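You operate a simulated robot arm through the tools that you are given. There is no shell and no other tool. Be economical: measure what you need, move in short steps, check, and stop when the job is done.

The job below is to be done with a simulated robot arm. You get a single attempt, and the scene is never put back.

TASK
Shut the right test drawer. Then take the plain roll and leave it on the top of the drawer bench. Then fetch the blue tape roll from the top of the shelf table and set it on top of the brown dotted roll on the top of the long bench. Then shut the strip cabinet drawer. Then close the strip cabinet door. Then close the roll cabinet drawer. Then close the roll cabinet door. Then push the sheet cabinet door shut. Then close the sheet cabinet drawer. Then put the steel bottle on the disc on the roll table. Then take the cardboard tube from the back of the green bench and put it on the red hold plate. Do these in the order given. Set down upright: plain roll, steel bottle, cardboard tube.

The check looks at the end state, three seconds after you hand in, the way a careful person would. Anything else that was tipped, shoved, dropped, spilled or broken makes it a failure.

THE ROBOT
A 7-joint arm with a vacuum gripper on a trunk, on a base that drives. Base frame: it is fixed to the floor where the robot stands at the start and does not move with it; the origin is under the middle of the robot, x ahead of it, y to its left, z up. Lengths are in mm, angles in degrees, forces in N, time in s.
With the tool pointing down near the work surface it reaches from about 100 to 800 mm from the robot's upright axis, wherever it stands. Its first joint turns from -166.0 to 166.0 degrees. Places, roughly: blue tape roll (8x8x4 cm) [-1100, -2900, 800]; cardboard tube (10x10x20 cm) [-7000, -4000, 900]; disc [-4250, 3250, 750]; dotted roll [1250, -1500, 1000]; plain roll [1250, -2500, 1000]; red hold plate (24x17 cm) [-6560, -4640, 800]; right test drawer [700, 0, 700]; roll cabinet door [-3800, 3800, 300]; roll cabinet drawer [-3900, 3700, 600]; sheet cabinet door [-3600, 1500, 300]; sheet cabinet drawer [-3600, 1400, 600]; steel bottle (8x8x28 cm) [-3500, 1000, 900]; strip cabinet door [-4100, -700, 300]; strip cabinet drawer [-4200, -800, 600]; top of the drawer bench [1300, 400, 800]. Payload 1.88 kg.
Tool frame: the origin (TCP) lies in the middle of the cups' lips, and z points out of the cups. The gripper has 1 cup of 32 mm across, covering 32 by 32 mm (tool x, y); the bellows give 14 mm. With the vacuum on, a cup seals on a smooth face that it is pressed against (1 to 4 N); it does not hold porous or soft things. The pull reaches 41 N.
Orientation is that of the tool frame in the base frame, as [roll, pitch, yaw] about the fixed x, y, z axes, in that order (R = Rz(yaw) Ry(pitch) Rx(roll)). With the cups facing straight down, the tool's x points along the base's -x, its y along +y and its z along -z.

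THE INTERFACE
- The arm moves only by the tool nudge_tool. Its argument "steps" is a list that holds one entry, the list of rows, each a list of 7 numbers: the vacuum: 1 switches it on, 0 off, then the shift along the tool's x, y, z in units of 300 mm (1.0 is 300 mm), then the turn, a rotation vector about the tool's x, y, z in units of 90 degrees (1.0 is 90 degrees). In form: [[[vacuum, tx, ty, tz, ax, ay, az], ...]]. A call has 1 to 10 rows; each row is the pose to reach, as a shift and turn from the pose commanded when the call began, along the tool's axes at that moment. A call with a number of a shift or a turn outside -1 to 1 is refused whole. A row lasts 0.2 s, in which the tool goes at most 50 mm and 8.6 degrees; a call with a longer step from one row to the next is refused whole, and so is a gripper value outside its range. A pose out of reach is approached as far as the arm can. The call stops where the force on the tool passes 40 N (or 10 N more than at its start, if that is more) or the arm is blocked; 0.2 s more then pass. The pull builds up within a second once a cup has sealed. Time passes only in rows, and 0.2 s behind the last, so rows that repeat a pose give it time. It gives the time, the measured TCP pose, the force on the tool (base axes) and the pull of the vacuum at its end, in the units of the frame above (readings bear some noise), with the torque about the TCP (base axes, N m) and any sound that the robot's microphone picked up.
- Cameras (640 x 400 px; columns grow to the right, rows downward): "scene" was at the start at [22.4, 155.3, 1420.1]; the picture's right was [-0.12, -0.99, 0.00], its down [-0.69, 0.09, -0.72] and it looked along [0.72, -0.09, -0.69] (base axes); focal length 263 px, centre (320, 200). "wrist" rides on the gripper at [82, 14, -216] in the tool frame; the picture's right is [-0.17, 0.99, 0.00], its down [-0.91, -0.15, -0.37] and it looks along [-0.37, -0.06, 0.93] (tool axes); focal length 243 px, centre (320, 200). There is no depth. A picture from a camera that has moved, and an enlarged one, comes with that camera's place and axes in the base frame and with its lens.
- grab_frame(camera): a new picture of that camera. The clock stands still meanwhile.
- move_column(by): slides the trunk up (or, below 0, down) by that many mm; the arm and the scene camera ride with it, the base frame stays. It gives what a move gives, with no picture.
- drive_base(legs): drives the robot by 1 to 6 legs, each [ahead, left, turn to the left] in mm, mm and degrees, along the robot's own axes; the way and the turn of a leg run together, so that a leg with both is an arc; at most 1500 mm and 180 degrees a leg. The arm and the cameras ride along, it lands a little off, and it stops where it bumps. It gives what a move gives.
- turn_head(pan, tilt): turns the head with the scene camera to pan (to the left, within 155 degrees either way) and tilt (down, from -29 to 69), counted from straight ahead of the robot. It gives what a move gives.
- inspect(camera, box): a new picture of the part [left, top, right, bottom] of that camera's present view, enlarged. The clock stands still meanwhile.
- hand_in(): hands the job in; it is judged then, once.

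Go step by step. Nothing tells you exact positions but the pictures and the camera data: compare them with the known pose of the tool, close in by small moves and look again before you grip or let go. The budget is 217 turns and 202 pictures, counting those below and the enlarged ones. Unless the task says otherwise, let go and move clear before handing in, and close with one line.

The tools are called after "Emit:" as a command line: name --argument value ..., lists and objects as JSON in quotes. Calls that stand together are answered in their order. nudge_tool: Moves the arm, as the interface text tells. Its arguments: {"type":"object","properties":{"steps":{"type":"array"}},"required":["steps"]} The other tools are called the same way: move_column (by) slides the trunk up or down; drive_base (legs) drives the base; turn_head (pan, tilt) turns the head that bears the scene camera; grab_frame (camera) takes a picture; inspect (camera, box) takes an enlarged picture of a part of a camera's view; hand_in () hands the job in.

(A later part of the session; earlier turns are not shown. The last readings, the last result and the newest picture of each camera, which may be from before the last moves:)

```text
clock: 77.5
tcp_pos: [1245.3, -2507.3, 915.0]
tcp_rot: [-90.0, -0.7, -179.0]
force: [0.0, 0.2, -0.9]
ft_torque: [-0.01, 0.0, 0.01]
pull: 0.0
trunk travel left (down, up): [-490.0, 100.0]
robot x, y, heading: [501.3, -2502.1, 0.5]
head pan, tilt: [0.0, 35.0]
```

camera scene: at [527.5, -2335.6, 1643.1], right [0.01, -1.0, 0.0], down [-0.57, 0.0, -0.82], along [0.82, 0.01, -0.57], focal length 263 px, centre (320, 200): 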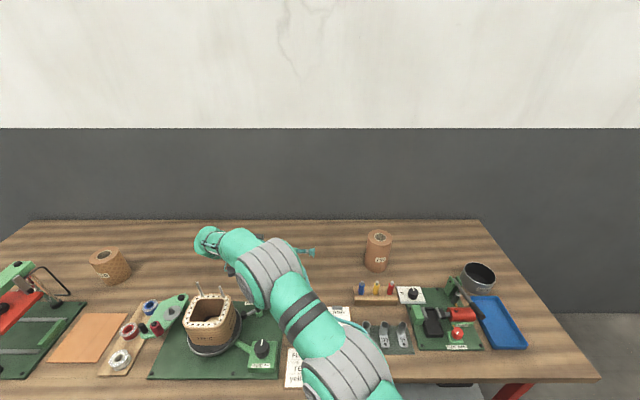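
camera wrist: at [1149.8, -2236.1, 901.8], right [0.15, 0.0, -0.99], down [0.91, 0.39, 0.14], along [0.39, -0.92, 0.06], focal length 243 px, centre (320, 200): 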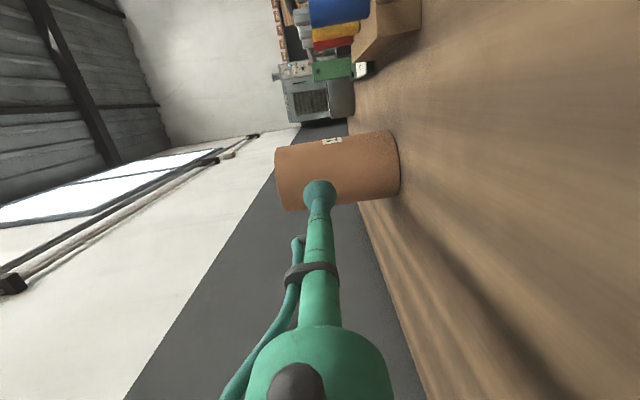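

Emit:
nudge_tool --steps '[[[1, 0, 0, 0.01, 0, 0, 0], [1, 0, 0, 0.02, 0, 0, 0], [1, 0, 0, 0.03, 0, 0, 0], [1, 0, 0, 0.03, 0, 0, 0], [1, 0, 0, 0.03, 0, 0, 0]]]'

Emit:
inspect --camera "wrist" --box '[240, 100, 440, 260]'

```text
clock: 78.7
tcp_pos: [1244.3, -2515.2, 914.1]
tcp_rot: [-90.0, -0.6, -178.9]
force: [1.3, 3.1, 1.4]
ft_torque: [-0.08, 0.04, 0.03]
pull: 40.4
trunk travel left (down, up): [-490.0, 100.0]
robot x, y, heading: [495.9, -2501.4, 0.3]
head pan, tilt: [0.0, 35.0]
```

```text
2.50 times, centred on (340, 180) of wrist
camera zoom: at [1155.8, -2301.5, 900.9], right [0.16, 0.0, -0.99], down [0.91, 0.39, 0.14], along [0.39, -0.92, 0.06], focal length 606 px, centre (270, 250)
```

zoom: 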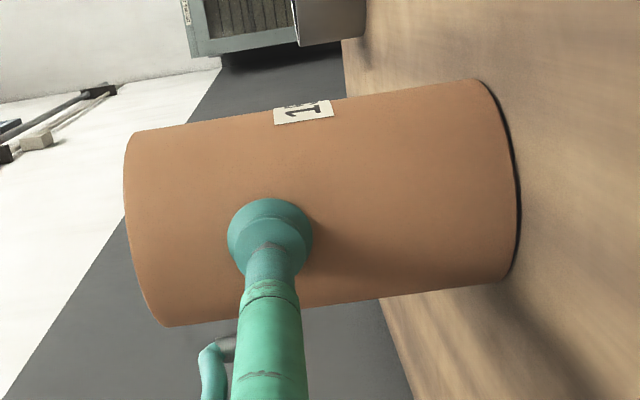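

Sealed on the side with a pull of 40 N. I'll lift gently.

Emit:
nudge_tool --steps '[[[1, 0, -0.01, 0, 0, 0, 0], [1, 0, -0.03, 0, 0, 0, 0], [1, 0, -0.06, 0, 0, 0, 0], [1, 0, -0.1, 0, 0, 0, 0], [1, 0, -0.15, 0, 0, 0, 0], [1, 0, -0.2, 0, 0, 0, 0], [1, 0, -0.2, 0, 0, 0, 0]]]'

Emit:
grab_frame --camera "wrist"

Emit:
grab_frame --camera "scene"

```text
clock: 80.3
tcp_pos: [1245.3, -2515.2, 976.6]
tcp_rot: [-90.0, -0.6, -179.0]
force: [0.2, 0.2, -5.8]
ft_torque: [0.42, 0.04, -0.01]
pull: 41.0
trunk travel left (down, up): [-490.0, 100.0]
robot x, y, heading: [499.6, -2498.3, 0.3]
head pan, tilt: [0.0, 35.0]
```

```text
167 pictures are left
camera wrist: at [1156.6, -2302.5, 961.6], right [0.15, 0.0, -0.99], down [0.91, 0.39, 0.14], along [0.39, -0.92, 0.06], focal length 243 px, centre (320, 200)
```

wrist: 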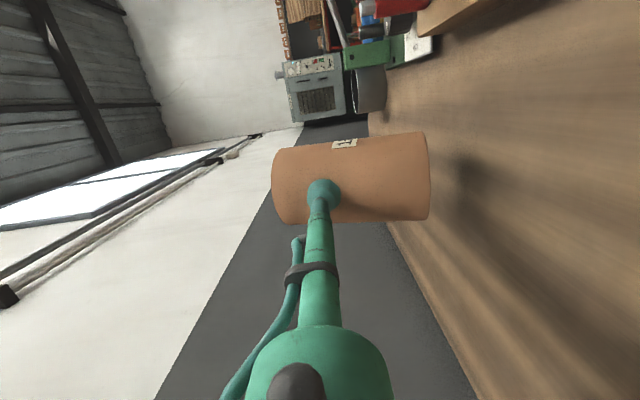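

```text
166 pictures are left
camera scene: at [527.9, -2335.6, 1548.0], right [0.01, -1.0, 0.0], down [-0.57, 0.0, -0.82], along [0.82, 0.01, -0.57], focal length 263 px, centre (320, 200)
```

scene: 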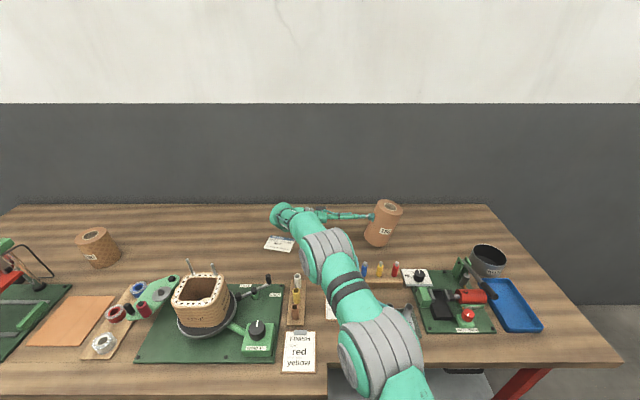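

The roll holds at about 5.8 N. I'll raise the trunk, draw the arm back and leave the bench.

Emit:
move_column --by 95

Emit:
nudge_tool --steps '[[[1, 0.04, 0, 0, 0, 0, 0], [1, 0.12, 0, 0, 0, 0, 0], [1, 0.22, 0, 0, 0, 0, 0], [1, 0.32, 0, 0, 0, 0, 0], [1, 0.42, 0, 0, 0, 0, 0], [1, 0.52, 0, 0, 0, 0, 0], [1, 0.62, 0, 0, 0, 0, 0], [1, 0.71, 0, 0, 0, 0, 0], [1, 0.77, 0, 0, 0, 0, 0], [1, 0.8, 0, 0, 0, 0, 0]]]'

Emit:
drive_base --legs '[[-270, 0, 0]]'

Emit:
turn_head --pan 60 --tilt 30

Emit:
grab_frame --camera "scene"

```text
clock: 81.6
tcp_pos: [1244.8, -2516.7, 1070.5]
tcp_rot: [-90.1, -0.7, -178.9]
force: [0.0, 0.1, -6.1]
ft_torque: [0.41, 0.04, 0.02]
pull: 40.8
trunk travel left (down, up): [-585.0, 5.0]
robot x, y, heading: [501.7, -2500.3, 0.5]
head pan, tilt: [0.0, 35.0]
```

```text
clock: 83.8
tcp_pos: [1003.2, -2521.2, 1073.6]
tcp_rot: [-90.0, -0.7, -178.9]
force: [-0.7, 0.0, -6.7]
ft_torque: [0.4, 0.01, 0.01]
pull: 40.9
trunk travel left (down, up): [-585.0, 5.0]
robot x, y, heading: [500.8, -2501.7, 0.4]
head pan, tilt: [0.0, 35.0]
```

```text
clock: 85.7
tcp_pos: [737.6, -2521.9, 1073.2]
tcp_rot: [-90.0, -0.6, -179.0]
force: [0.4, 0.0, -6.9]
ft_torque: [0.41, 0.04, 0.04]
pull: 40.3
trunk travel left (down, up): [-585.0, 5.0]
robot x, y, heading: [234.1, -2501.3, 0.4]
head pan, tilt: [0.0, 35.0]
```

```text
clock: 87.0
tcp_pos: [737.7, -2522.2, 1073.0]
tcp_rot: [-90.0, -0.5, -178.8]
force: [-0.3, -0.8, -6.9]
ft_torque: [0.4, 0.05, 0.02]
pull: 40.4
trunk travel left (down, up): [-585.0, 5.0]
robot x, y, heading: [236.3, -2502.8, 0.4]
head pan, tilt: [60.0, 30.0]
```

```text
165 pictures are left
camera scene: at [217.2, -2259.4, 1650.8], right [0.87, -0.49, 0.0], down [-0.25, -0.43, -0.87], along [0.43, 0.75, -0.5], focal length 263 px, centre (320, 200)
```

scene: 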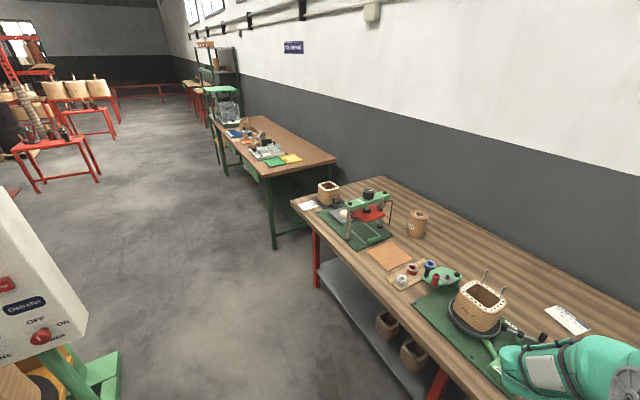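

The corridor is clear. I'll strafe left to the drawer bench.

Emit:
drive_base --legs '[[0, 1300, 0], [0, 1300, 0]]'

Emit:
turn_head --pan 10 --tilt 40

Emit:
grab_frame --camera "scene"

```text
clock: 99.7
tcp_pos: [772.8, 67.5, 1072.4]
tcp_rot: [-90.0, -0.5, 178.4]
force: [-0.8, -0.1, -5.3]
ft_torque: [0.4, 0.05, 0.05]
pull: 40.7
trunk travel left (down, up): [-585.0, 5.0]
robot x, y, heading: [267.3, 108.5, -2.1]
head pan, tilt: [60.0, 30.0]
```

```text
clock: 100.9
tcp_pos: [773.4, 66.6, 1072.1]
tcp_rot: [-90.0, -0.5, 178.5]
force: [-0.4, -0.6, -5.4]
ft_torque: [0.36, 0.07, 0.02]
pull: 40.8
trunk travel left (down, up): [-585.0, 5.0]
robot x, y, heading: [272.8, 108.8, -2.2]
head pan, tilt: [10.0, 40.0]
```

```text
164 pictures are left
camera scene: at [301.7, 288.4, 1635.5], right [0.14, -0.99, 0.0], down [-0.64, -0.09, -0.77], along [0.76, 0.11, -0.64], focal length 263 px, centre (320, 200)
```

scene: 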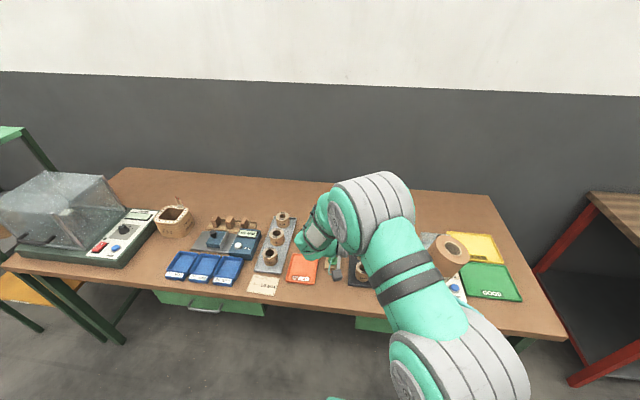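

The drawer bench has a clear strip at the back, x≈1180–1400. I'll square up and come in opposite y≈300, with the roll held high.

Emit:
drive_base --legs '[[0, 0, 2.1], [0, 250, 0], [225, 0, 0]]'

Emit:
turn_head --pan -10 --tilt 40

Emit:
grab_frame --camera "scene"

Emit:
grab_frame --camera "wrist"

```text
clock: 104.4
tcp_pos: [1000.6, 338.9, 1072.3]
tcp_rot: [-90.0, -0.6, -179.4]
force: [0.3, 1.1, -6.9]
ft_torque: [0.43, -0.03, -0.02]
pull: 40.7
trunk travel left (down, up): [-585.0, 5.0]
robot x, y, heading: [497.3, 357.5, 0.1]
head pan, tilt: [10.0, 40.0]
```

```text
clock: 105.2
tcp_pos: [1000.0, 339.6, 1073.4]
tcp_rot: [-89.9, -0.6, -179.4]
force: [0.1, 0.2, -5.9]
ft_torque: [0.43, 0.02, -0.02]
pull: 40.7
trunk travel left (down, up): [-585.0, 5.0]
robot x, y, heading: [497.0, 365.2, -0.1]
head pan, tilt: [-10.0, 40.0]
```

```text
163 pictures are left
camera scene: at [521.5, 513.3, 1635.5], right [-0.17, -0.98, 0.0], down [-0.63, 0.11, -0.77], along [0.75, -0.13, -0.64], focal length 263 px, centre (320, 200)
```

scene: 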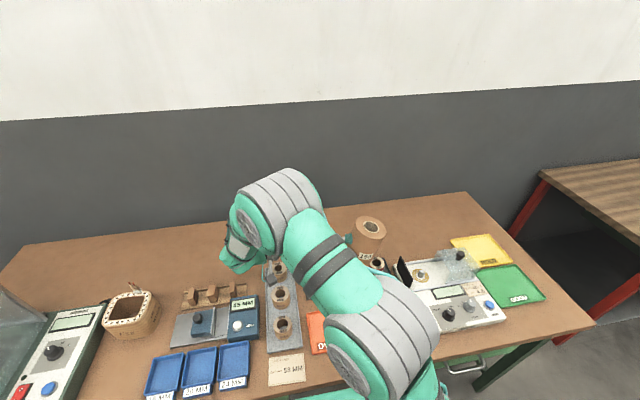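

```text
162 pictures are left
camera wrist: at [913.9, 553.6, 1058.9], right [0.15, 0.0, -0.99], down [0.91, 0.38, 0.14], along [0.38, -0.92, 0.06], focal length 243 px, centre (320, 200)
```

wrist: 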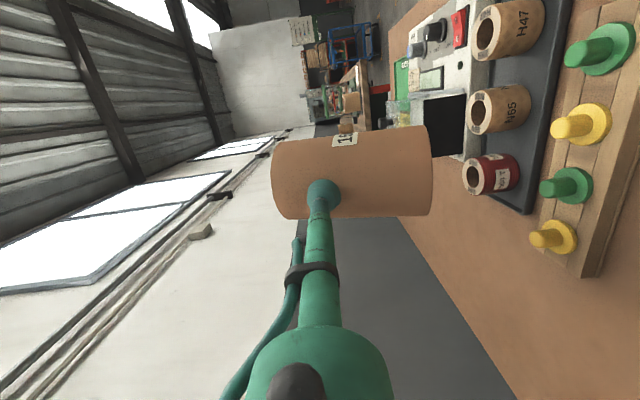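

Emit:
nudge_tool --steps '[[[1, -0.05, 0, 0, 0, 0, 0], [1, -0.14, 0, 0, 0, 0, 0], [1, -0.24, 0, 0, 0, 0, 0], [1, -0.34, 0, 0, 0, 0, 0], [1, -0.45, 0, 0, 0, 0, 0], [1, -0.56, 0, 0, 0, 0, 0], [1, -0.67, 0, 0, 0, 0, 0], [1, -0.78, 0, 0, 0, 0, 0], [1, -0.87, 0, 0, 0, 0, 0], [1, -0.91, 0, 0, 0, 0, 0]]]'

Emit:
move_column --by -90

Emit:
grab_frame --camera "wrist"

Emit:
grab_frame --camera "scene"

```text
clock: 107.5
tcp_pos: [1272.5, 341.3, 1070.0]
tcp_rot: [-90.1, -0.7, -179.3]
force: [0.2, 0.8, -5.8]
ft_torque: [0.38, 0.04, 0.0]
pull: 40.8
trunk travel left (down, up): [-585.0, 5.0]
robot x, y, heading: [498.5, 361.4, -0.1]
head pan, tilt: [-10.0, 40.0]
```

```text
clock: 108.7
tcp_pos: [1274.0, 341.8, 980.2]
tcp_rot: [-89.9, -0.6, -179.4]
force: [0.0, 0.5, -6.3]
ft_torque: [0.37, 0.05, 0.02]
pull: 40.5
trunk travel left (down, up): [-495.0, 95.0]
robot x, y, heading: [498.9, 363.2, 0.1]
head pan, tilt: [-10.0, 40.0]
```

```text
161 pictures are left
camera wrist: at [1187.3, 556.8, 966.6], right [0.16, 0.0, -0.99], down [0.91, 0.38, 0.14], along [0.38, -0.92, 0.06], focal length 243 px, centre (320, 200)
```

wrist: 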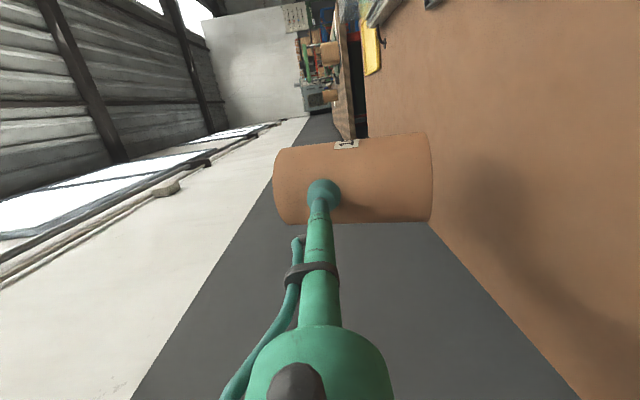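

```text
160 pictures are left
camera scene: at [521.6, 513.2, 1545.5], right [-0.17, -0.98, 0.0], down [-0.63, 0.11, -0.77], along [0.75, -0.13, -0.64], focal length 263 px, centre (320, 200)
```

scene: 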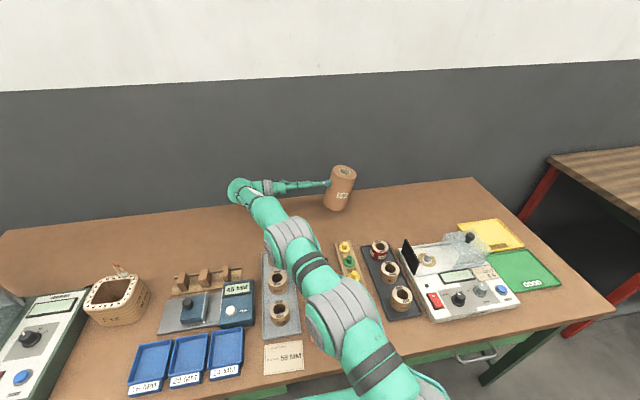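

The landing spot is clear. I'll lower the roll in steps and watch the vertical force.

Emit:
nudge_tool --steps '[[[1, 0, 0.05, 0, 0, 0, 0], [1, 0, 0.11, 0, 0, 0, 0], [1, 0, 0.17, 0, 0, 0, 0], [1, 0, 0.21, 0, 0, 0, 0], [1, 0, 0.23, 0, 0, 0, 0], [1, 0, 0.23, 0, 0, 0, 0]]]'

Emit:
inspect --camera "wrist" --box '[250, 100, 490, 260]'

```text
clock: 110.1
tcp_pos: [1272.5, 345.2, 915.8]
tcp_rot: [-89.9, -0.3, -179.2]
force: [-1.6, 6.2, 10.2]
ft_torque: [0.14, -0.02, 0.02]
pull: 40.7
trunk travel left (down, up): [-495.0, 95.0]
robot x, y, heading: [496.3, 363.1, 0.1]
head pan, tilt: [-10.0, 40.0]
```

```text
2.50 times, centred on (370, 180) of wrist
camera zoom: at [1185.2, 558.8, 900.8], right [0.16, 0.0, -0.99], down [0.91, 0.39, 0.15], along [0.38, -0.92, 0.06], focal length 606 px, centre (195, 250)
```

zoom: 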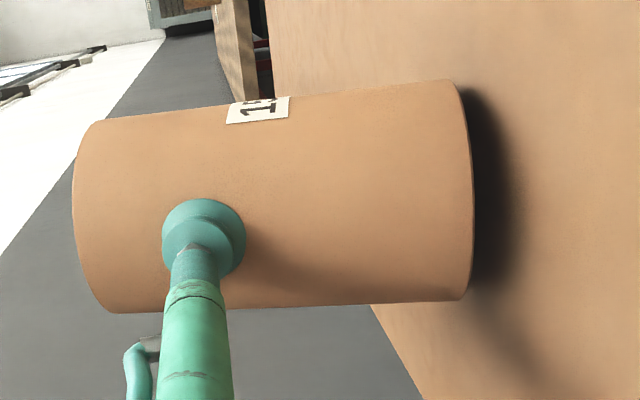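

The far lower edge touched first because the roll sags a few degrees. I'll lift slightly, tip the tool up to level the roll and lower again.

Emit:
nudge_tool --steps '[[[1, 0, -0.02, 0, 0, 0, 0], [1, 0, -0.03, 0, 0.03, 0, 0], [1, 0, -0.03, 0, 0.055, 0, 0], [1, 0, -0.03, 0, 0.055, 0, 0]]]'

Emit:
inspect --camera "wrist" --box '[250, 100, 490, 260]'

Emit:
inspect --camera "scene" --box '[270, 140, 430, 260]'

```text
clock: 111.1
tcp_pos: [1273.1, 342.5, 920.7]
tcp_rot: [-85.1, -0.7, -179.3]
force: [0.2, -0.1, -6.1]
ft_torque: [0.4, 0.01, 0.02]
pull: 40.7
trunk travel left (down, up): [-495.0, 95.0]
robot x, y, heading: [495.7, 363.8, 0.1]
head pan, tilt: [-10.0, 40.0]
```

```text
2.50 times, centred on (370, 180) of wrist
camera zoom: at [1186.2, 555.1, 888.1], right [0.16, -0.08, -0.98], down [0.91, 0.4, 0.11], along [0.38, -0.91, 0.14], focal length 606 px, centre (195, 250)
```

zoom: 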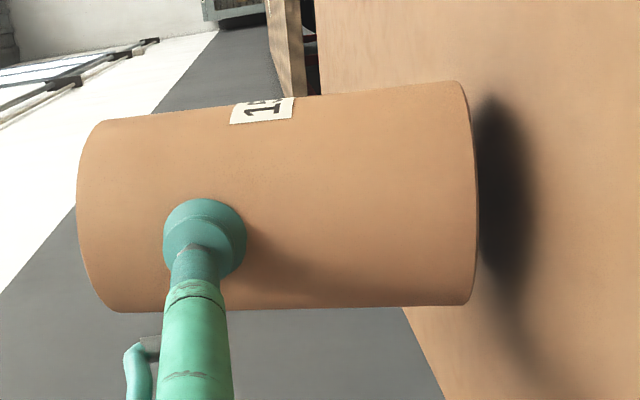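

```text
3.33 times, centred on (350, 200) of scene
camera zoom: at [521.8, 513.2, 1545.5], right [-0.17, -0.98, 0.0], down [-0.63, 0.11, -0.77], along [0.75, -0.13, -0.64], focal length 876 px, centre (220, 200)
```

zoom: 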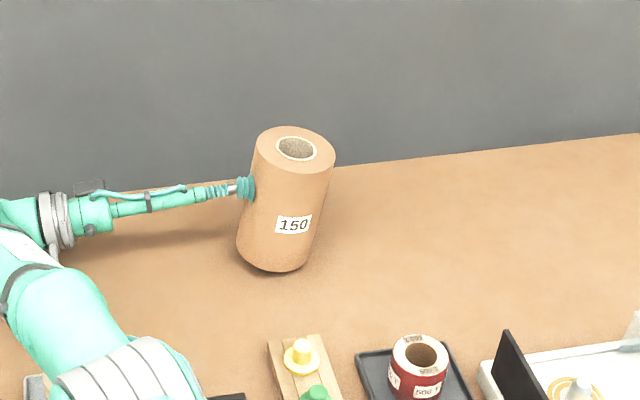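

The roll still leans about 8°, so I'll tip the tool up further.

Emit:
nudge_tool --steps '[[[1, 0, -0.02, 0, 0.045, 0, 0], [1, 0, -0.03, 0, 0.09, 0, 0], [1, 0, -0.03, 0, 0.09, 0, 0]]]'

Emit:
inspect --camera "scene" --box '[270, 140, 430, 260]'

Emit:
inspect --camera "wrist" --box '[250, 100, 490, 260]'

```text
clock: 111.9
tcp_pos: [1267.1, 341.2, 932.4]
tcp_rot: [-76.8, -0.7, -179.4]
force: [0.4, 0.7, -4.7]
ft_torque: [0.48, 0.03, 0.05]
pull: 40.6
out of reach, approached as far as the arm can: row 2, 3
trunk travel left (down, up): [-495.0, 95.0]
robot x, y, heading: [495.8, 361.0, -0.1]
head pan, tilt: [-10.0, 40.0]
```

```text
3.33 times, centred on (350, 200) of scene
camera zoom: at [521.0, 513.1, 1545.6], right [-0.17, -0.98, 0.0], down [-0.63, 0.11, -0.77], along [0.75, -0.13, -0.64], focal length 876 px, centre (220, 200)
```

zoom: 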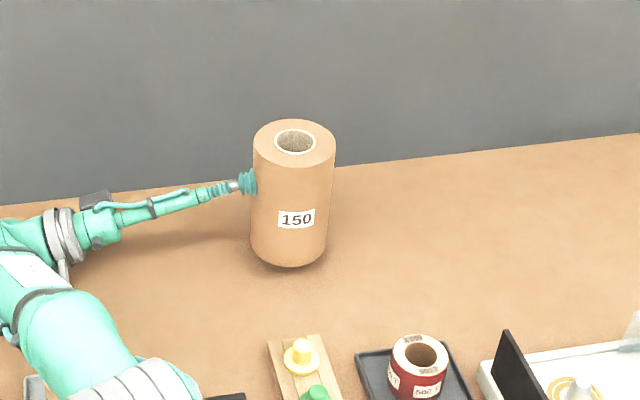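

```text
2.50 times, centred on (370, 180) of wrist
camera zoom: at [1181.2, 546.8, 869.4], right [0.16, -0.22, -0.96], down [0.91, 0.41, 0.06], along [0.38, -0.88, 0.27], focal length 606 px, centre (195, 250)
```

zoom: 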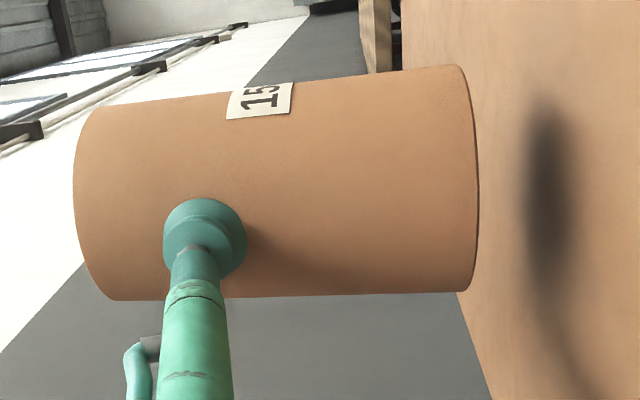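

Now the roll hangs upright. I'll lower with the trunk, then finish in fine steps.

Emit:
move_column --by -18

Emit:
move_column --by -5

Emit:
move_column --by -4

Emit:
inspect --camera "wrist" --box '[250, 100, 490, 260]'

```text
clock: 112.5
tcp_pos: [1267.1, 340.3, 923.0]
tcp_rot: [-77.2, 0.2, -179.4]
force: [0.1, -0.3, -7.5]
ft_torque: [0.42, 0.03, 0.01]
pull: 40.8
trunk travel left (down, up): [-477.0, 113.0]
robot x, y, heading: [494.6, 361.2, -0.1]
head pan, tilt: [-10.0, 40.0]
```

```text
clock: 113.1
tcp_pos: [1265.2, 340.2, 919.6]
tcp_rot: [-77.4, 0.6, -179.4]
force: [0.3, -1.0, -6.3]
ft_torque: [0.42, -0.01, 0.02]
pull: 40.5
trunk travel left (down, up): [-472.0, 118.0]
robot x, y, heading: [500.4, 359.7, -0.2]
head pan, tilt: [-10.0, 40.0]
```

```text
clock: 113.6
tcp_pos: [1264.1, 340.3, 919.6]
tcp_rot: [-77.5, 0.9, -179.4]
force: [0.5, -0.4, -5.4]
ft_torque: [0.45, -0.03, -0.02]
pull: 41.5
trunk travel left (down, up): [-468.0, 122.0]
robot x, y, heading: [493.6, 364.6, 0.0]
head pan, tilt: [-10.0, 40.0]
```

```text
2.50 times, centred on (370, 180) of wrist
camera zoom: at [1180.2, 546.4, 858.0], right [0.18, -0.21, -0.96], down [0.91, 0.41, 0.08], along [0.37, -0.89, 0.27], focal length 606 px, centre (195, 250)
```

zoom: 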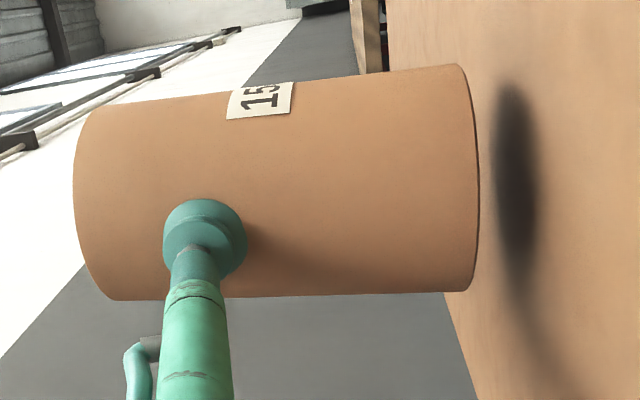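

Emit:
nudge_tool --steps '[[[1, 0.03, 0.0, 0, 0, 0, 0], [1, 0.06, 0, 0, 0, 0, 0], [1, 0.06, 0.0, 0, 0, 0, 0]]]'

Emit:
nudge_tool --steps '[[[1, 0, 0.01, -0.0023, 0, 0, 0], [1, 0, 0.02, -0.0045, 0, 0, 0], [1, 0, 0.02, -0.0045, 0, 0, 0]]]'

```text
clock: 114.4
tcp_pos: [1252.0, 338.5, 920.1]
tcp_rot: [-77.7, 1.1, -179.5]
force: [0.3, -0.3, -5.9]
ft_torque: [0.44, -0.02, 0.01]
pull: 40.8
trunk travel left (down, up): [-468.0, 122.0]
robot x, y, heading: [498.0, 362.0, -0.3]
head pan, tilt: [-10.0, 40.0]
```

```text
clock: 115.2
tcp_pos: [1250.7, 339.0, 918.8]
tcp_rot: [-77.8, 1.6, -179.4]
force: [-1.2, 0.6, -6.9]
ft_torque: [0.43, 0.01, -0.02]
pull: 40.7
trunk travel left (down, up): [-468.0, 122.0]
robot x, y, heading: [496.8, 357.8, 0.2]
head pan, tilt: [-10.0, 40.0]
```

Emit:
move_column --by -10

Emit:
nudge_tool --steps '[[[1, 0, 0, 0, 0, 0, 0], [1, 0, 0, 0, 0, 0, 0]]]'

Emit:
inspect --camera "scene" --box '[150, 140, 430, 320]'

```text
clock: 115.8
tcp_pos: [1248.3, 339.0, 917.2]
tcp_rot: [-78.1, 2.5, -179.4]
force: [-0.4, -0.1, -6.8]
ft_torque: [0.44, -0.02, -0.01]
pull: 40.6
trunk travel left (down, up): [-458.0, 132.0]
robot x, y, heading: [496.6, 360.9, -0.0]
head pan, tilt: [-10.0, 40.0]
```

```text
clock: 116.6
tcp_pos: [1255.1, 339.9, 915.9]
tcp_rot: [-78.3, 3.0, -179.6]
force: [0.7, -0.2, -6.3]
ft_torque: [0.4, 0.05, 0.03]
pull: 40.8
trunk travel left (down, up): [-458.0, 132.0]
robot x, y, heading: [499.3, 363.9, 0.1]
head pan, tilt: [-10.0, 40.0]
stopped in row 2: the arm was blocked; the commanded pose is now the measured one
```

```text
2.22 times, centred on (290, 230) of scene
camera zoom: at [519.7, 512.1, 1506.6], right [-0.17, -0.98, 0.0], down [-0.63, 0.11, -0.77], along [0.76, -0.13, -0.64], focal length 584 px, centre (387, 133)
```

zoom: 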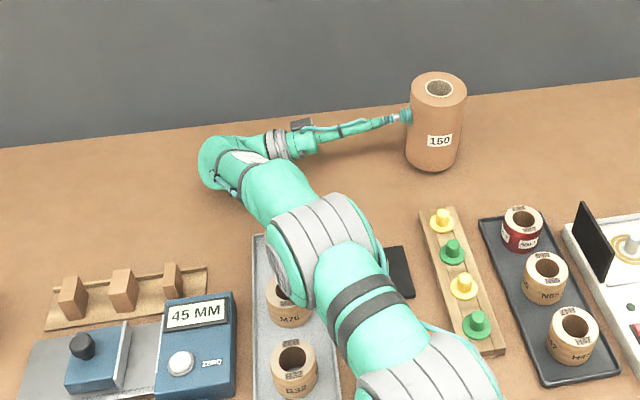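

The wrist housing is touching the bench because of the upward tilt. I'll raise, take back part of the tilt and set the roll down like that.

Emit:
move_column --by 20

Emit:
nudge_tool --steps '[[[1, 0, 0, 0, -0.03, 0, -0.016], [1, 0, 0, 0, -0.06, 0, -0.033], [1, 0, 0, 0, -0.06, 0, -0.033]]]'

Emit:
nudge_tool --steps '[[[1, 0, 0.02, -0.002, 0, 0, 0], [1, 0, 0.04, -0.004, 0, 0, 0], [1, 0, 0.05, -0.005, 0, 0, 0], [1, 0, 0.06, -0.006, 0, 0, 0], [1, 0, 0.06, -0.006, 0, 0, 0]]]'

```text
clock: 117.3
tcp_pos: [1255.2, 343.2, 927.9]
tcp_rot: [-77.9, 1.7, -179.5]
force: [0.1, 0.4, -6.1]
ft_torque: [0.39, 0.0, -0.01]
pull: 40.4
trunk travel left (down, up): [-478.0, 112.0]
robot x, y, heading: [497.1, 361.4, -0.1]
head pan, tilt: [-10.0, 40.0]
```

```text
clock: 118.1
tcp_pos: [1254.6, 341.6, 930.5]
tcp_rot: [-83.2, -1.0, -180.0]
force: [0.6, -0.2, -6.3]
ft_torque: [0.45, -0.02, -0.02]
pull: 40.0
trunk travel left (down, up): [-478.0, 112.0]
robot x, y, heading: [494.4, 360.8, 0.0]
head pan, tilt: [-10.0, 40.0]
```

```text
clock: 119.3
tcp_pos: [1254.0, 341.6, 912.5]
tcp_rot: [-83.3, -0.9, -179.9]
force: [-0.7, -0.2, -6.4]
ft_torque: [0.44, -0.01, 0.0]
pull: 40.7
trunk travel left (down, up): [-478.0, 112.0]
robot x, y, heading: [499.5, 361.8, -0.2]
head pan, tilt: [-10.0, 40.0]
```

Emit:
nudge_tool --steps '[[[1, 0, 0.01, -0.001, 0, 0, 0], [1, 0, 0.02, -0.002, 0, 0, 0], [1, 0, 0.02, -0.002, 0, 0, 0]]]'

Emit:
inspect --camera "wrist" --box '[250, 100, 490, 260]'

Emit:
inspect --camera "scene" --box '[200, 120, 400, 260]'

```text
clock: 120.1
tcp_pos: [1254.1, 343.8, 909.7]
tcp_rot: [-83.3, -0.8, -179.9]
force: [1.0, 5.2, 5.6]
ft_torque: [0.0, -0.01, -0.01]
pull: 40.7
trunk travel left (down, up): [-478.0, 112.0]
robot x, y, heading: [502.7, 360.0, -0.2]
head pan, tilt: [-10.0, 40.0]
```

```text
2.50 times, centred on (370, 180) of wrist
camera zoom: at [1169.1, 554.8, 870.6], right [0.15, -0.12, -0.98], down [0.91, 0.39, 0.1], along [0.38, -0.91, 0.17], focal length 606 px, centre (195, 250)
```

zoom: 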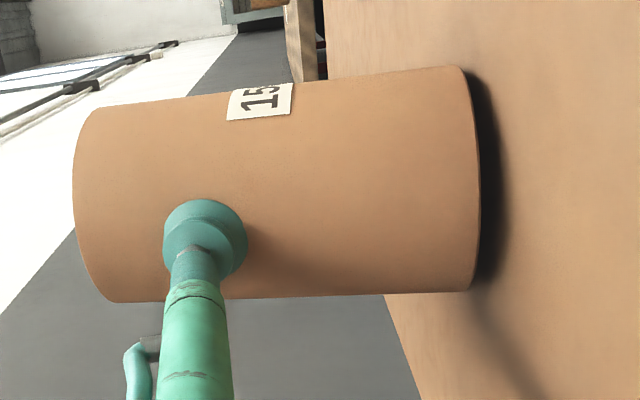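

```text
2.86 times, centred on (300, 190) of scene
camera zoom: at [520.7, 513.7, 1528.6], right [-0.17, -0.98, 0.0], down [-0.63, 0.11, -0.77], along [0.75, -0.13, -0.64], focal length 751 px, centre (377, 229)
```

zoom: 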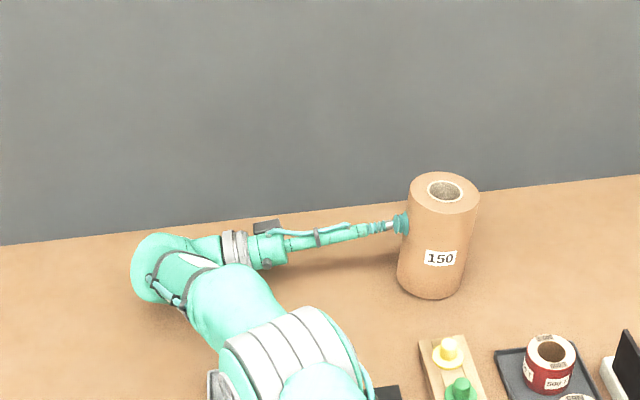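

It is touching on its far edge with a lean of a few degrees. I'll release so it settles flat, then back away.

Emit:
nudge_tool --steps '[[[1, 0, 0.01, -0.001, 0, 0, 0], [0, 0, 0.01, -0.001, 0, 0, 0], [0, 0, 0.01, -0.001, 0, 0, 0], [0, 0, 0.01, -0.004, 0, 0, 0], [0, 0, 0.01, -0.01, 0, 0, 0], [0, 0, 0.005, -0.03, 0, 0, 0], [0, 0, 0, -0.1, 0, 0, 0], [0, 0, 0, -0.18, 0, 0, 0]]]'

Emit:
grab_frame --camera "wrist"

Emit:
inspect --camera "scene" --box '[200, 120, 400, 260]'

```text
clock: 121.9
tcp_pos: [1243.7, 390.0, 896.3]
tcp_rot: [-82.9, -1.6, -179.9]
force: [-0.9, -0.3, -8.0]
ft_torque: [-1.38, -0.03, 0.12]
pull: 0.0
out of reach, approached as far as the arm can: row 8
trunk travel left (down, up): [-478.0, 112.0]
robot x, y, heading: [497.6, 362.6, -0.2]
head pan, tilt: [-10.0, 40.0]
```

```text
150 pictures are left
camera wrist: at [1158.2, 602.4, 857.0], right [0.14, -0.12, -0.98], down [0.92, 0.39, 0.08], along [0.38, -0.91, 0.16], focal length 243 px, centre (320, 200)
```

wrist: 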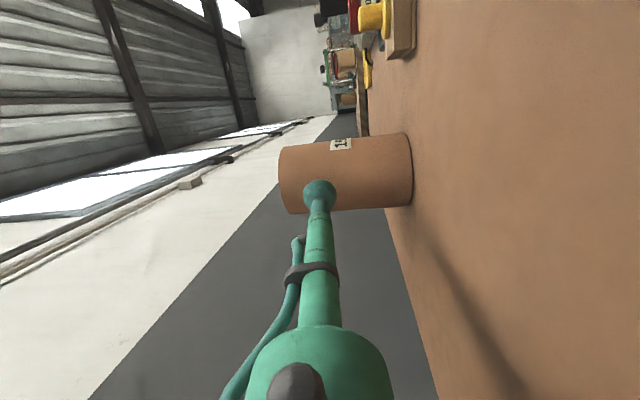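

```text
2.86 times, centred on (300, 190) of scene
camera zoom: at [523.1, 513.5, 1528.0], right [-0.17, -0.98, 0.0], down [-0.63, 0.11, -0.76], along [0.75, -0.13, -0.64], focal length 751 px, centre (377, 229)
```

zoom: 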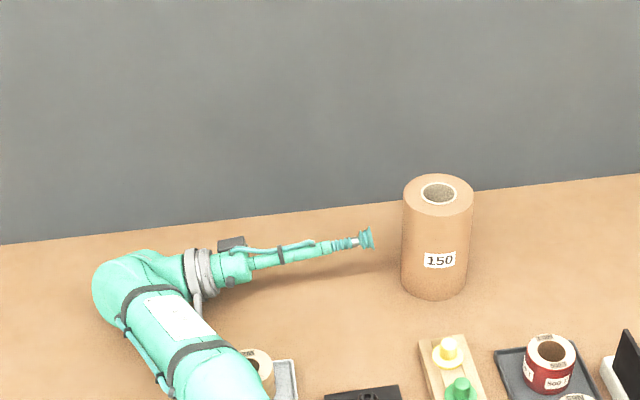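

The plain roll stands upright on the bench. I'll lift clear and withdraw.

Emit:
move_column --by 110

Emit:
nudge_tool --steps '[[[0, 0.1, 0, 0, -0.04, 0, 0], [0, 0.2, 0, 0, -0.12, 0, 0], [0, 0.3, 0, 0, -0.2, 0, 0], [0, 0.4, 0, 0, -0.28, 0, 0], [0, 0.5, 0, 0, -0.36, 0, 0], [0, 0.6, 0, 0, -0.44, 0, 0], [0, 0.7, 0, 0, -0.52, 0, 0], [0, 0.75, 0, 0, -0.6, 0, 0], [0, 0.8, 0, 0, -0.68, 0, 0], [0, 0.85, 0, 0, -0.76, 0, 0]]]'

Emit:
drive_base --legs '[[-230, 0, 0]]'

Emit:
grab_frame --camera "scene"

```text
clock: 123.3
tcp_pos: [1243.0, 391.1, 1013.2]
tcp_rot: [-83.3, -1.0, -179.8]
force: [0.1, -1.0, 0.5]
ft_torque: [0.0, 0.02, 0.03]
pull: 0.1
trunk travel left (down, up): [-588.0, 2.0]
robot x, y, heading: [494.2, 362.3, -0.1]
head pan, tilt: [-10.0, 40.0]
```

```text
clock: 125.5
tcp_pos: [1244.8, 423.5, 1008.7]
tcp_rot: [-143.6, -6.0, 177.4]
force: [0.4, 2.1, 1.0]
ft_torque: [-0.08, 0.11, -0.07]
pull: 0.2
out of reach, approached as far as the arm can: row 1, 2, 3, 4, 5, 6, 7, 8, 9, 10
trunk travel left (down, up): [-588.0, 2.0]
robot x, y, heading: [496.5, 360.5, -0.1]
head pan, tilt: [-10.0, 40.0]
```

```text
clock: 127.2
tcp_pos: [1016.1, 424.0, 1034.5]
tcp_rot: [-144.4, -4.3, 178.1]
force: [-0.3, 0.3, 0.7]
ft_torque: [-0.01, 0.0, -0.02]
pull: 0.1
trunk travel left (down, up): [-588.0, 2.0]
robot x, y, heading: [262.6, 364.3, 0.4]
head pan, tilt: [-10.0, 40.0]
```

```text
148 pictures are left
camera scene: at [288.6, 512.6, 1638.6], right [-0.17, -0.99, 0.0], down [-0.63, 0.11, -0.77], along [0.76, -0.13, -0.64], focal length 263 px, centre (320, 200)
```

scene: 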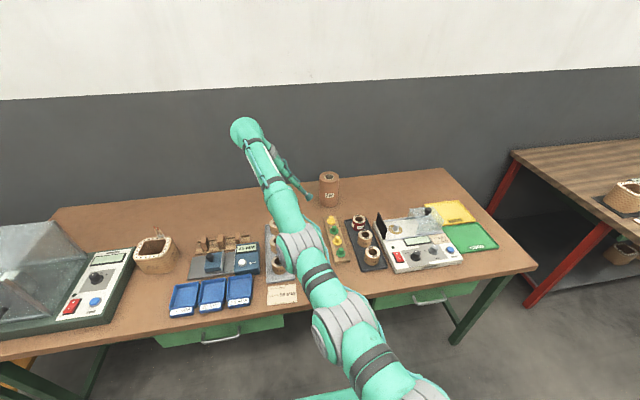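

Emit:
nudge_tool --steps '[[[0, 0.1, 0, 0, -0.04, 0, 0], [0, 0.2, 0, 0, -0.08, 0, 0], [0, 0.3, 0, 0, -0.14, 0, 0], [0, 0.4, 0, 0, -0.2, 0, 0], [0, 0.5, 0, 0, -0.26, 0, 0], [0, 0.6, 0, 0, -0.32, 0, 0], [0, 0.7, 0, 0, -0.38, 0, 0], [0, 0.8, 0, 0, -0.4, 0, 0], [0, 0.9, 0, 0, -0.4, 0, 0], [0, 1.0, 0, 0, -0.4, 0, 0]]]'

Emit:
turn_head --pan -110 --tilt 25

Emit:
grab_frame --camera "scene"

```text
clock: 129.4
tcp_pos: [1017.5, 456.9, 1057.8]
tcp_rot: [-165.1, -4.7, 178.0]
force: [-0.2, 0.1, 0.4]
ft_torque: [0.03, 0.0, 0.02]
pull: 0.1
out of reach, approached as far as the arm can: row 1, 2, 3, 4, 5, 6, 7, 8, 9, 10
trunk travel left (down, up): [-588.0, 2.0]
robot x, y, heading: [266.4, 368.8, 0.3]
head pan, tilt: [-10.0, 40.0]
```

```text
clock: 131.2
tcp_pos: [1017.6, 457.3, 1056.9]
tcp_rot: [-165.1, -4.8, 178.0]
force: [-0.4, -0.5, 0.0]
ft_torque: [-0.02, 0.01, 0.03]
pull: 0.1
trunk travel left (down, up): [-588.0, 2.0]
robot x, y, heading: [264.1, 362.7, 0.0]
head pan, tilt: [-110.0, 25.0]
```

```text
147 pictures are left
camera scene: at [174.0, 440.2, 1661.9], right [-0.94, 0.34, 0.0], down [0.14, 0.4, -0.91], along [-0.31, -0.85, -0.42], focal length 263 px, centre (320, 200)
```

scene: 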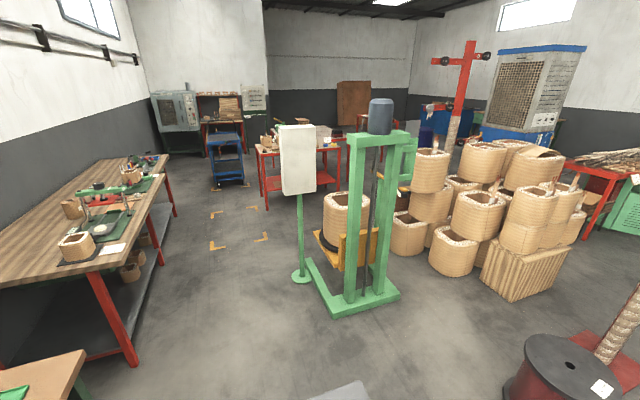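

The arm seems stuck at a joint limit. I'll try small separate moves to free it.

Emit:
nudge_tool --steps '[[[0, 0, 0, -0.1, 0, 0, 0], [0, 0.1, 0, -0.2, 0, 0, 0], [0, 0.2, 0, -0.3, 0, 0, 0], [0, 0.3, 0, -0.3, 0, 0, 0]]]'

Emit:
turn_head --pan -10 --tilt 30

Emit:
grab_frame --camera "scene"

```text
clock: 132.4
tcp_pos: [966.5, 513.6, 1169.9]
tcp_rot: [-169.1, -3.3, 173.2]
force: [0.5, 0.4, 0.6]
ft_torque: [-0.05, 0.1, -0.04]
pull: 0.1
out of reach, approached as far as the arm can: row 2, 3
trunk travel left (down, up): [-588.0, 2.0]
robot x, y, heading: [265.8, 361.6, 0.4]
head pan, tilt: [-110.0, 25.0]
stopped in row 4: the arm was blocked; the commanded pose is now the measured one
```

```text
clock: 134.2
tcp_pos: [966.9, 513.2, 1172.9]
tcp_rot: [-169.2, -3.1, 173.2]
force: [-0.6, -0.5, -0.2]
ft_torque: [0.01, 0.02, 0.03]
pull: 0.1
trunk travel left (down, up): [-588.0, 2.0]
robot x, y, heading: [264.2, 361.5, 0.2]
head pan, tilt: [-10.0, 30.0]
```

```text
146 pictures are left
camera scene: at [294.2, 511.7, 1653.9], right [-0.17, -0.99, 0.0], down [-0.49, 0.08, -0.87], along [0.85, -0.15, -0.5], focal length 263 px, centre (320, 200)
```

scene: 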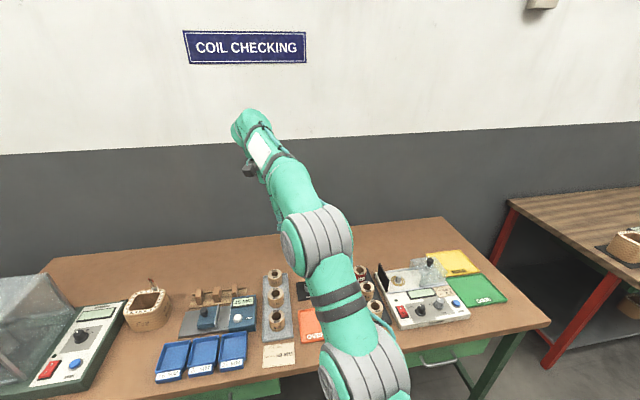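

Emit:
nudge_tool --steps '[[[0, 0.1, 0, 0.08, -0.04, 0, 0], [0, 0.2, 0, 0.16, -0.08, 0, 0], [0, 0.32, 0, 0.2, -0.12, 0, 0], [0, 0.45, 0, 0.2, -0.12, 0, 0], [0, 0.58, 0, 0.2, -0.12, 0, 0], [0, 0.7, 0, 0.2, -0.12, 0, 0], [0, 0.8, 0, 0.2, -0.12, 0, 0]]]'

Emit:
grab_frame --camera "scene"

```text
clock: 135.8
tcp_pos: [726.8, 530.0, 1126.0]
tcp_rot: [179.9, -3.0, 173.3]
force: [0.1, -0.5, -0.4]
ft_torque: [-0.02, -0.01, -0.01]
pull: 0.1
trunk travel left (down, up): [-588.0, 2.0]
robot x, y, heading: [266.1, 365.5, 0.5]
head pan, tilt: [-10.0, 30.0]
```

```text
145 pictures are left
camera scene: at [294.0, 511.6, 1653.9], right [-0.17, -0.99, 0.0], down [-0.49, 0.08, -0.87], along [0.85, -0.15, -0.5], focal length 263 px, centre (320, 200)
```

scene: 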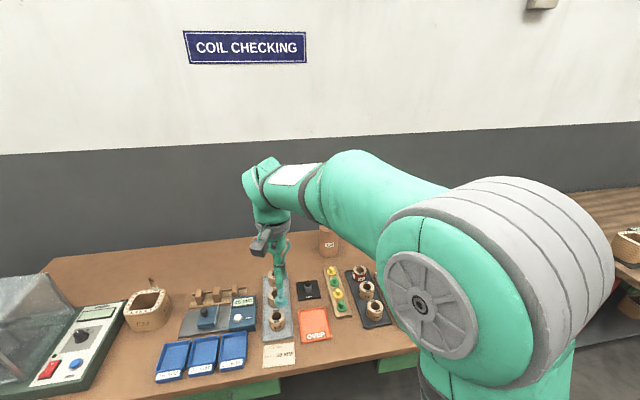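

The arm is free and folded, and the plain roll still stands. I'll turn right, drive down the corridor and look for the shelf table.

Emit:
drive_base --legs '[[-60, 0, -90], [1200, 0, 0], [1200, 0, 0]]'

Emit:
turn_head --pan -60 --tilt 25

Emit:
grab_frame --camera "scene"

```text
clock: 151.0
tcp_pos: [503.4, -2401.1, 1124.8]
tcp_rot: [-179.9, -3.1, 85.4]
force: [-0.4, 0.1, 0.4]
ft_torque: [-0.03, -0.04, -0.03]
pull: 0.0
trunk travel left (down, up): [-588.0, 2.0]
robot x, y, heading: [317.7, -1946.1, -87.9]
head pan, tilt: [-10.0, 30.0]
```

```text
clock: 152.2
tcp_pos: [503.0, -2401.5, 1126.7]
tcp_rot: [-180.0, -3.0, 85.3]
force: [0.1, -0.1, -1.0]
ft_torque: [0.0, -0.03, -0.03]
pull: 0.0
trunk travel left (down, up): [-588.0, 2.0]
robot x, y, heading: [319.7, -1946.8, -87.6]
head pan, tilt: [-60.0, 25.0]
```

```text
144 pictures are left
camera scene: at [403.1, -1926.6, 1661.8], right [-0.54, 0.84, 0.0], down [0.36, 0.23, -0.91], along [-0.77, -0.49, -0.42], focal length 263 px, centre (320, 200)
```

scene: 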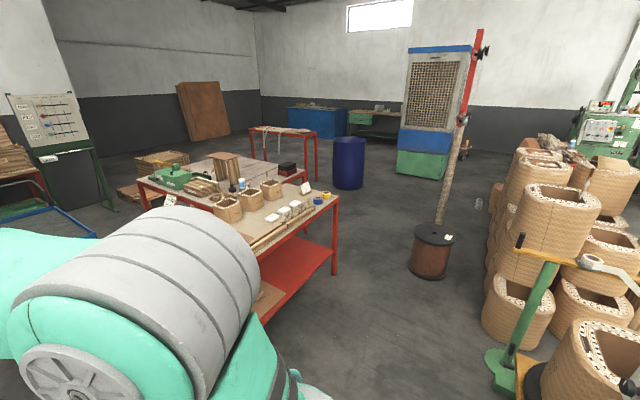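

Emit:
inspect --camera "scene" --box '[130, 120, 370, 280]'

```text
2.50 times, centred on (250, 200) of scene
camera zoom: at [403.1, -1926.6, 1661.8], right [-0.54, 0.84, 0.0], down [0.36, 0.23, -0.91], along [-0.77, -0.49, -0.42], focal length 657 px, centre (495, 200)
```

zoom: 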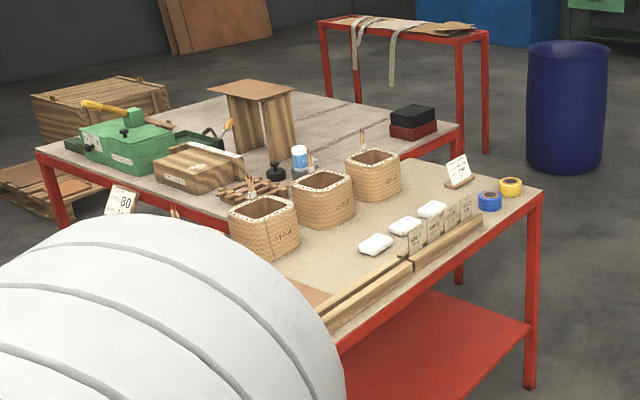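

The blue tape sits near the right-hand corner of the red shelf table, at about (-1170, -2950). I'll approach from its north side, facing -y.

Emit:
drive_base --legs '[[270, 0, -2.3], [0, -1450, 0]]'

Emit:
turn_head --pan 0 --tilt 40

Emit:
grab_frame --camera "scene"

Emit:
grab_frame --camera "wrist"

```text
clock: 160.9
tcp_pos: [-948.5, -2698.4, 1125.7]
tcp_rot: [179.9, -3.0, 84.4]
force: [0.3, -1.0, 0.1]
ft_torque: [0.01, 0.03, 0.02]
pull: 0.0
trunk travel left (down, up): [-588.0, 2.0]
robot x, y, heading: [-1125.6, -2240.5, -88.5]
head pan, tilt: [-60.0, 25.0]
```

```text
clock: 162.2
tcp_pos: [-949.1, -2698.5, 1125.2]
tcp_rot: [180.0, -3.1, 84.3]
force: [0.3, -0.2, -0.1]
ft_torque: [-0.02, -0.02, -0.02]
pull: 0.1
trunk travel left (down, up): [-588.0, 2.0]
robot x, y, heading: [-1127.8, -2236.7, -88.2]
head pan, tilt: [0.0, 40.0]
```

```text
142 pictures are left
camera scene: at [-961.5, -2258.9, 1638.5], right [-1.0, -0.02, 0.0], down [-0.02, 0.64, -0.77], along [0.02, -0.77, -0.64], focal length 263 px, centre (320, 200)
```

scene: 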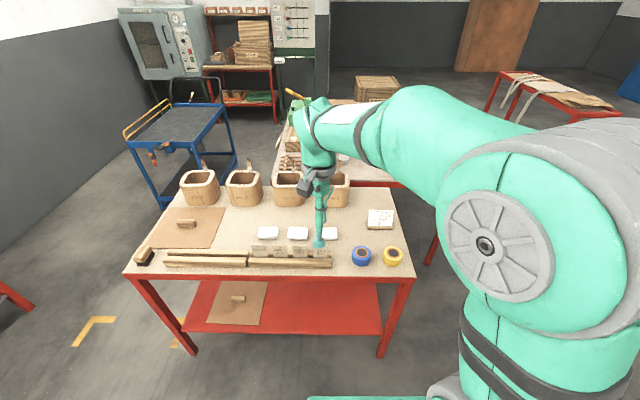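

```text
141 pictures are left
camera wrist: at [-930.7, -2629.7, 1345.0], right [0.97, -0.26, -0.01], down [-0.24, -0.91, 0.32], along [-0.09, -0.31, -0.95], focal length 243 px, centre (320, 200)
```

wrist: 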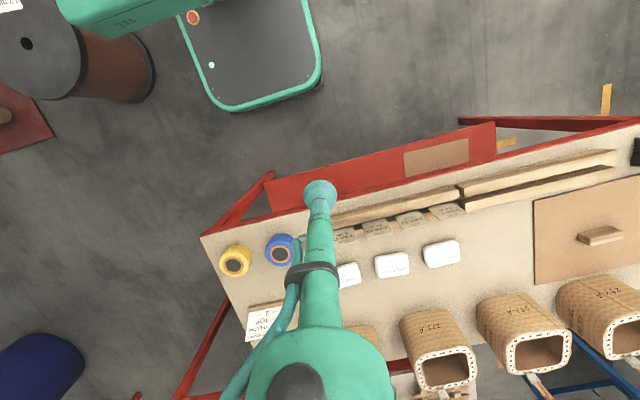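

Emit:
inspect --camera "scene" --box '[330, 230, 420, 290]'

Emit:
inspect --camera "wrist" --box '[210, 210, 330, 290]'

```text
6.67 times, centred on (375, 260) of scene
camera zoom: at [-961.5, -2258.9, 1638.5], right [-1.0, -0.02, 0.0], down [-0.02, 0.64, -0.77], along [0.02, -0.77, -0.64], focal length 1752 px, centre (-47, -200)
```

zoom: 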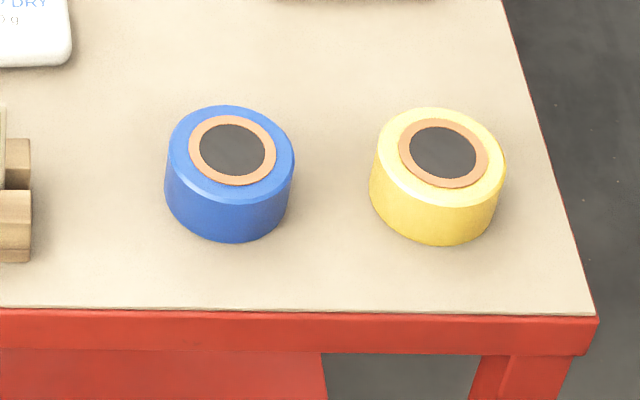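

```text
5.00 times, centred on (270, 250) of wrist
camera zoom: at [-930.7, -2629.7, 1345.0], right [0.97, -0.26, -0.01], down [-0.24, -0.91, 0.32], along [-0.09, -0.31, -0.95], focal length 1213 px, centre (570, -50)
```

zoom: 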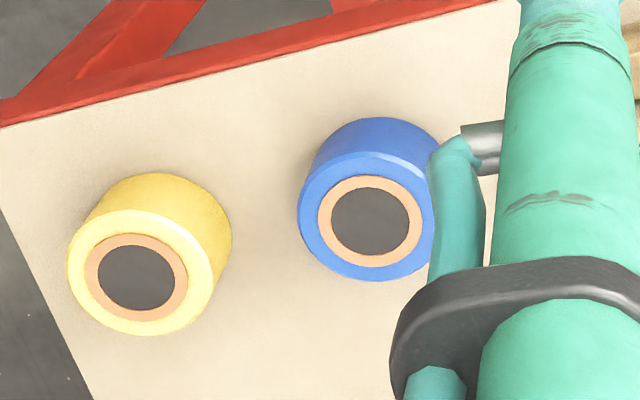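

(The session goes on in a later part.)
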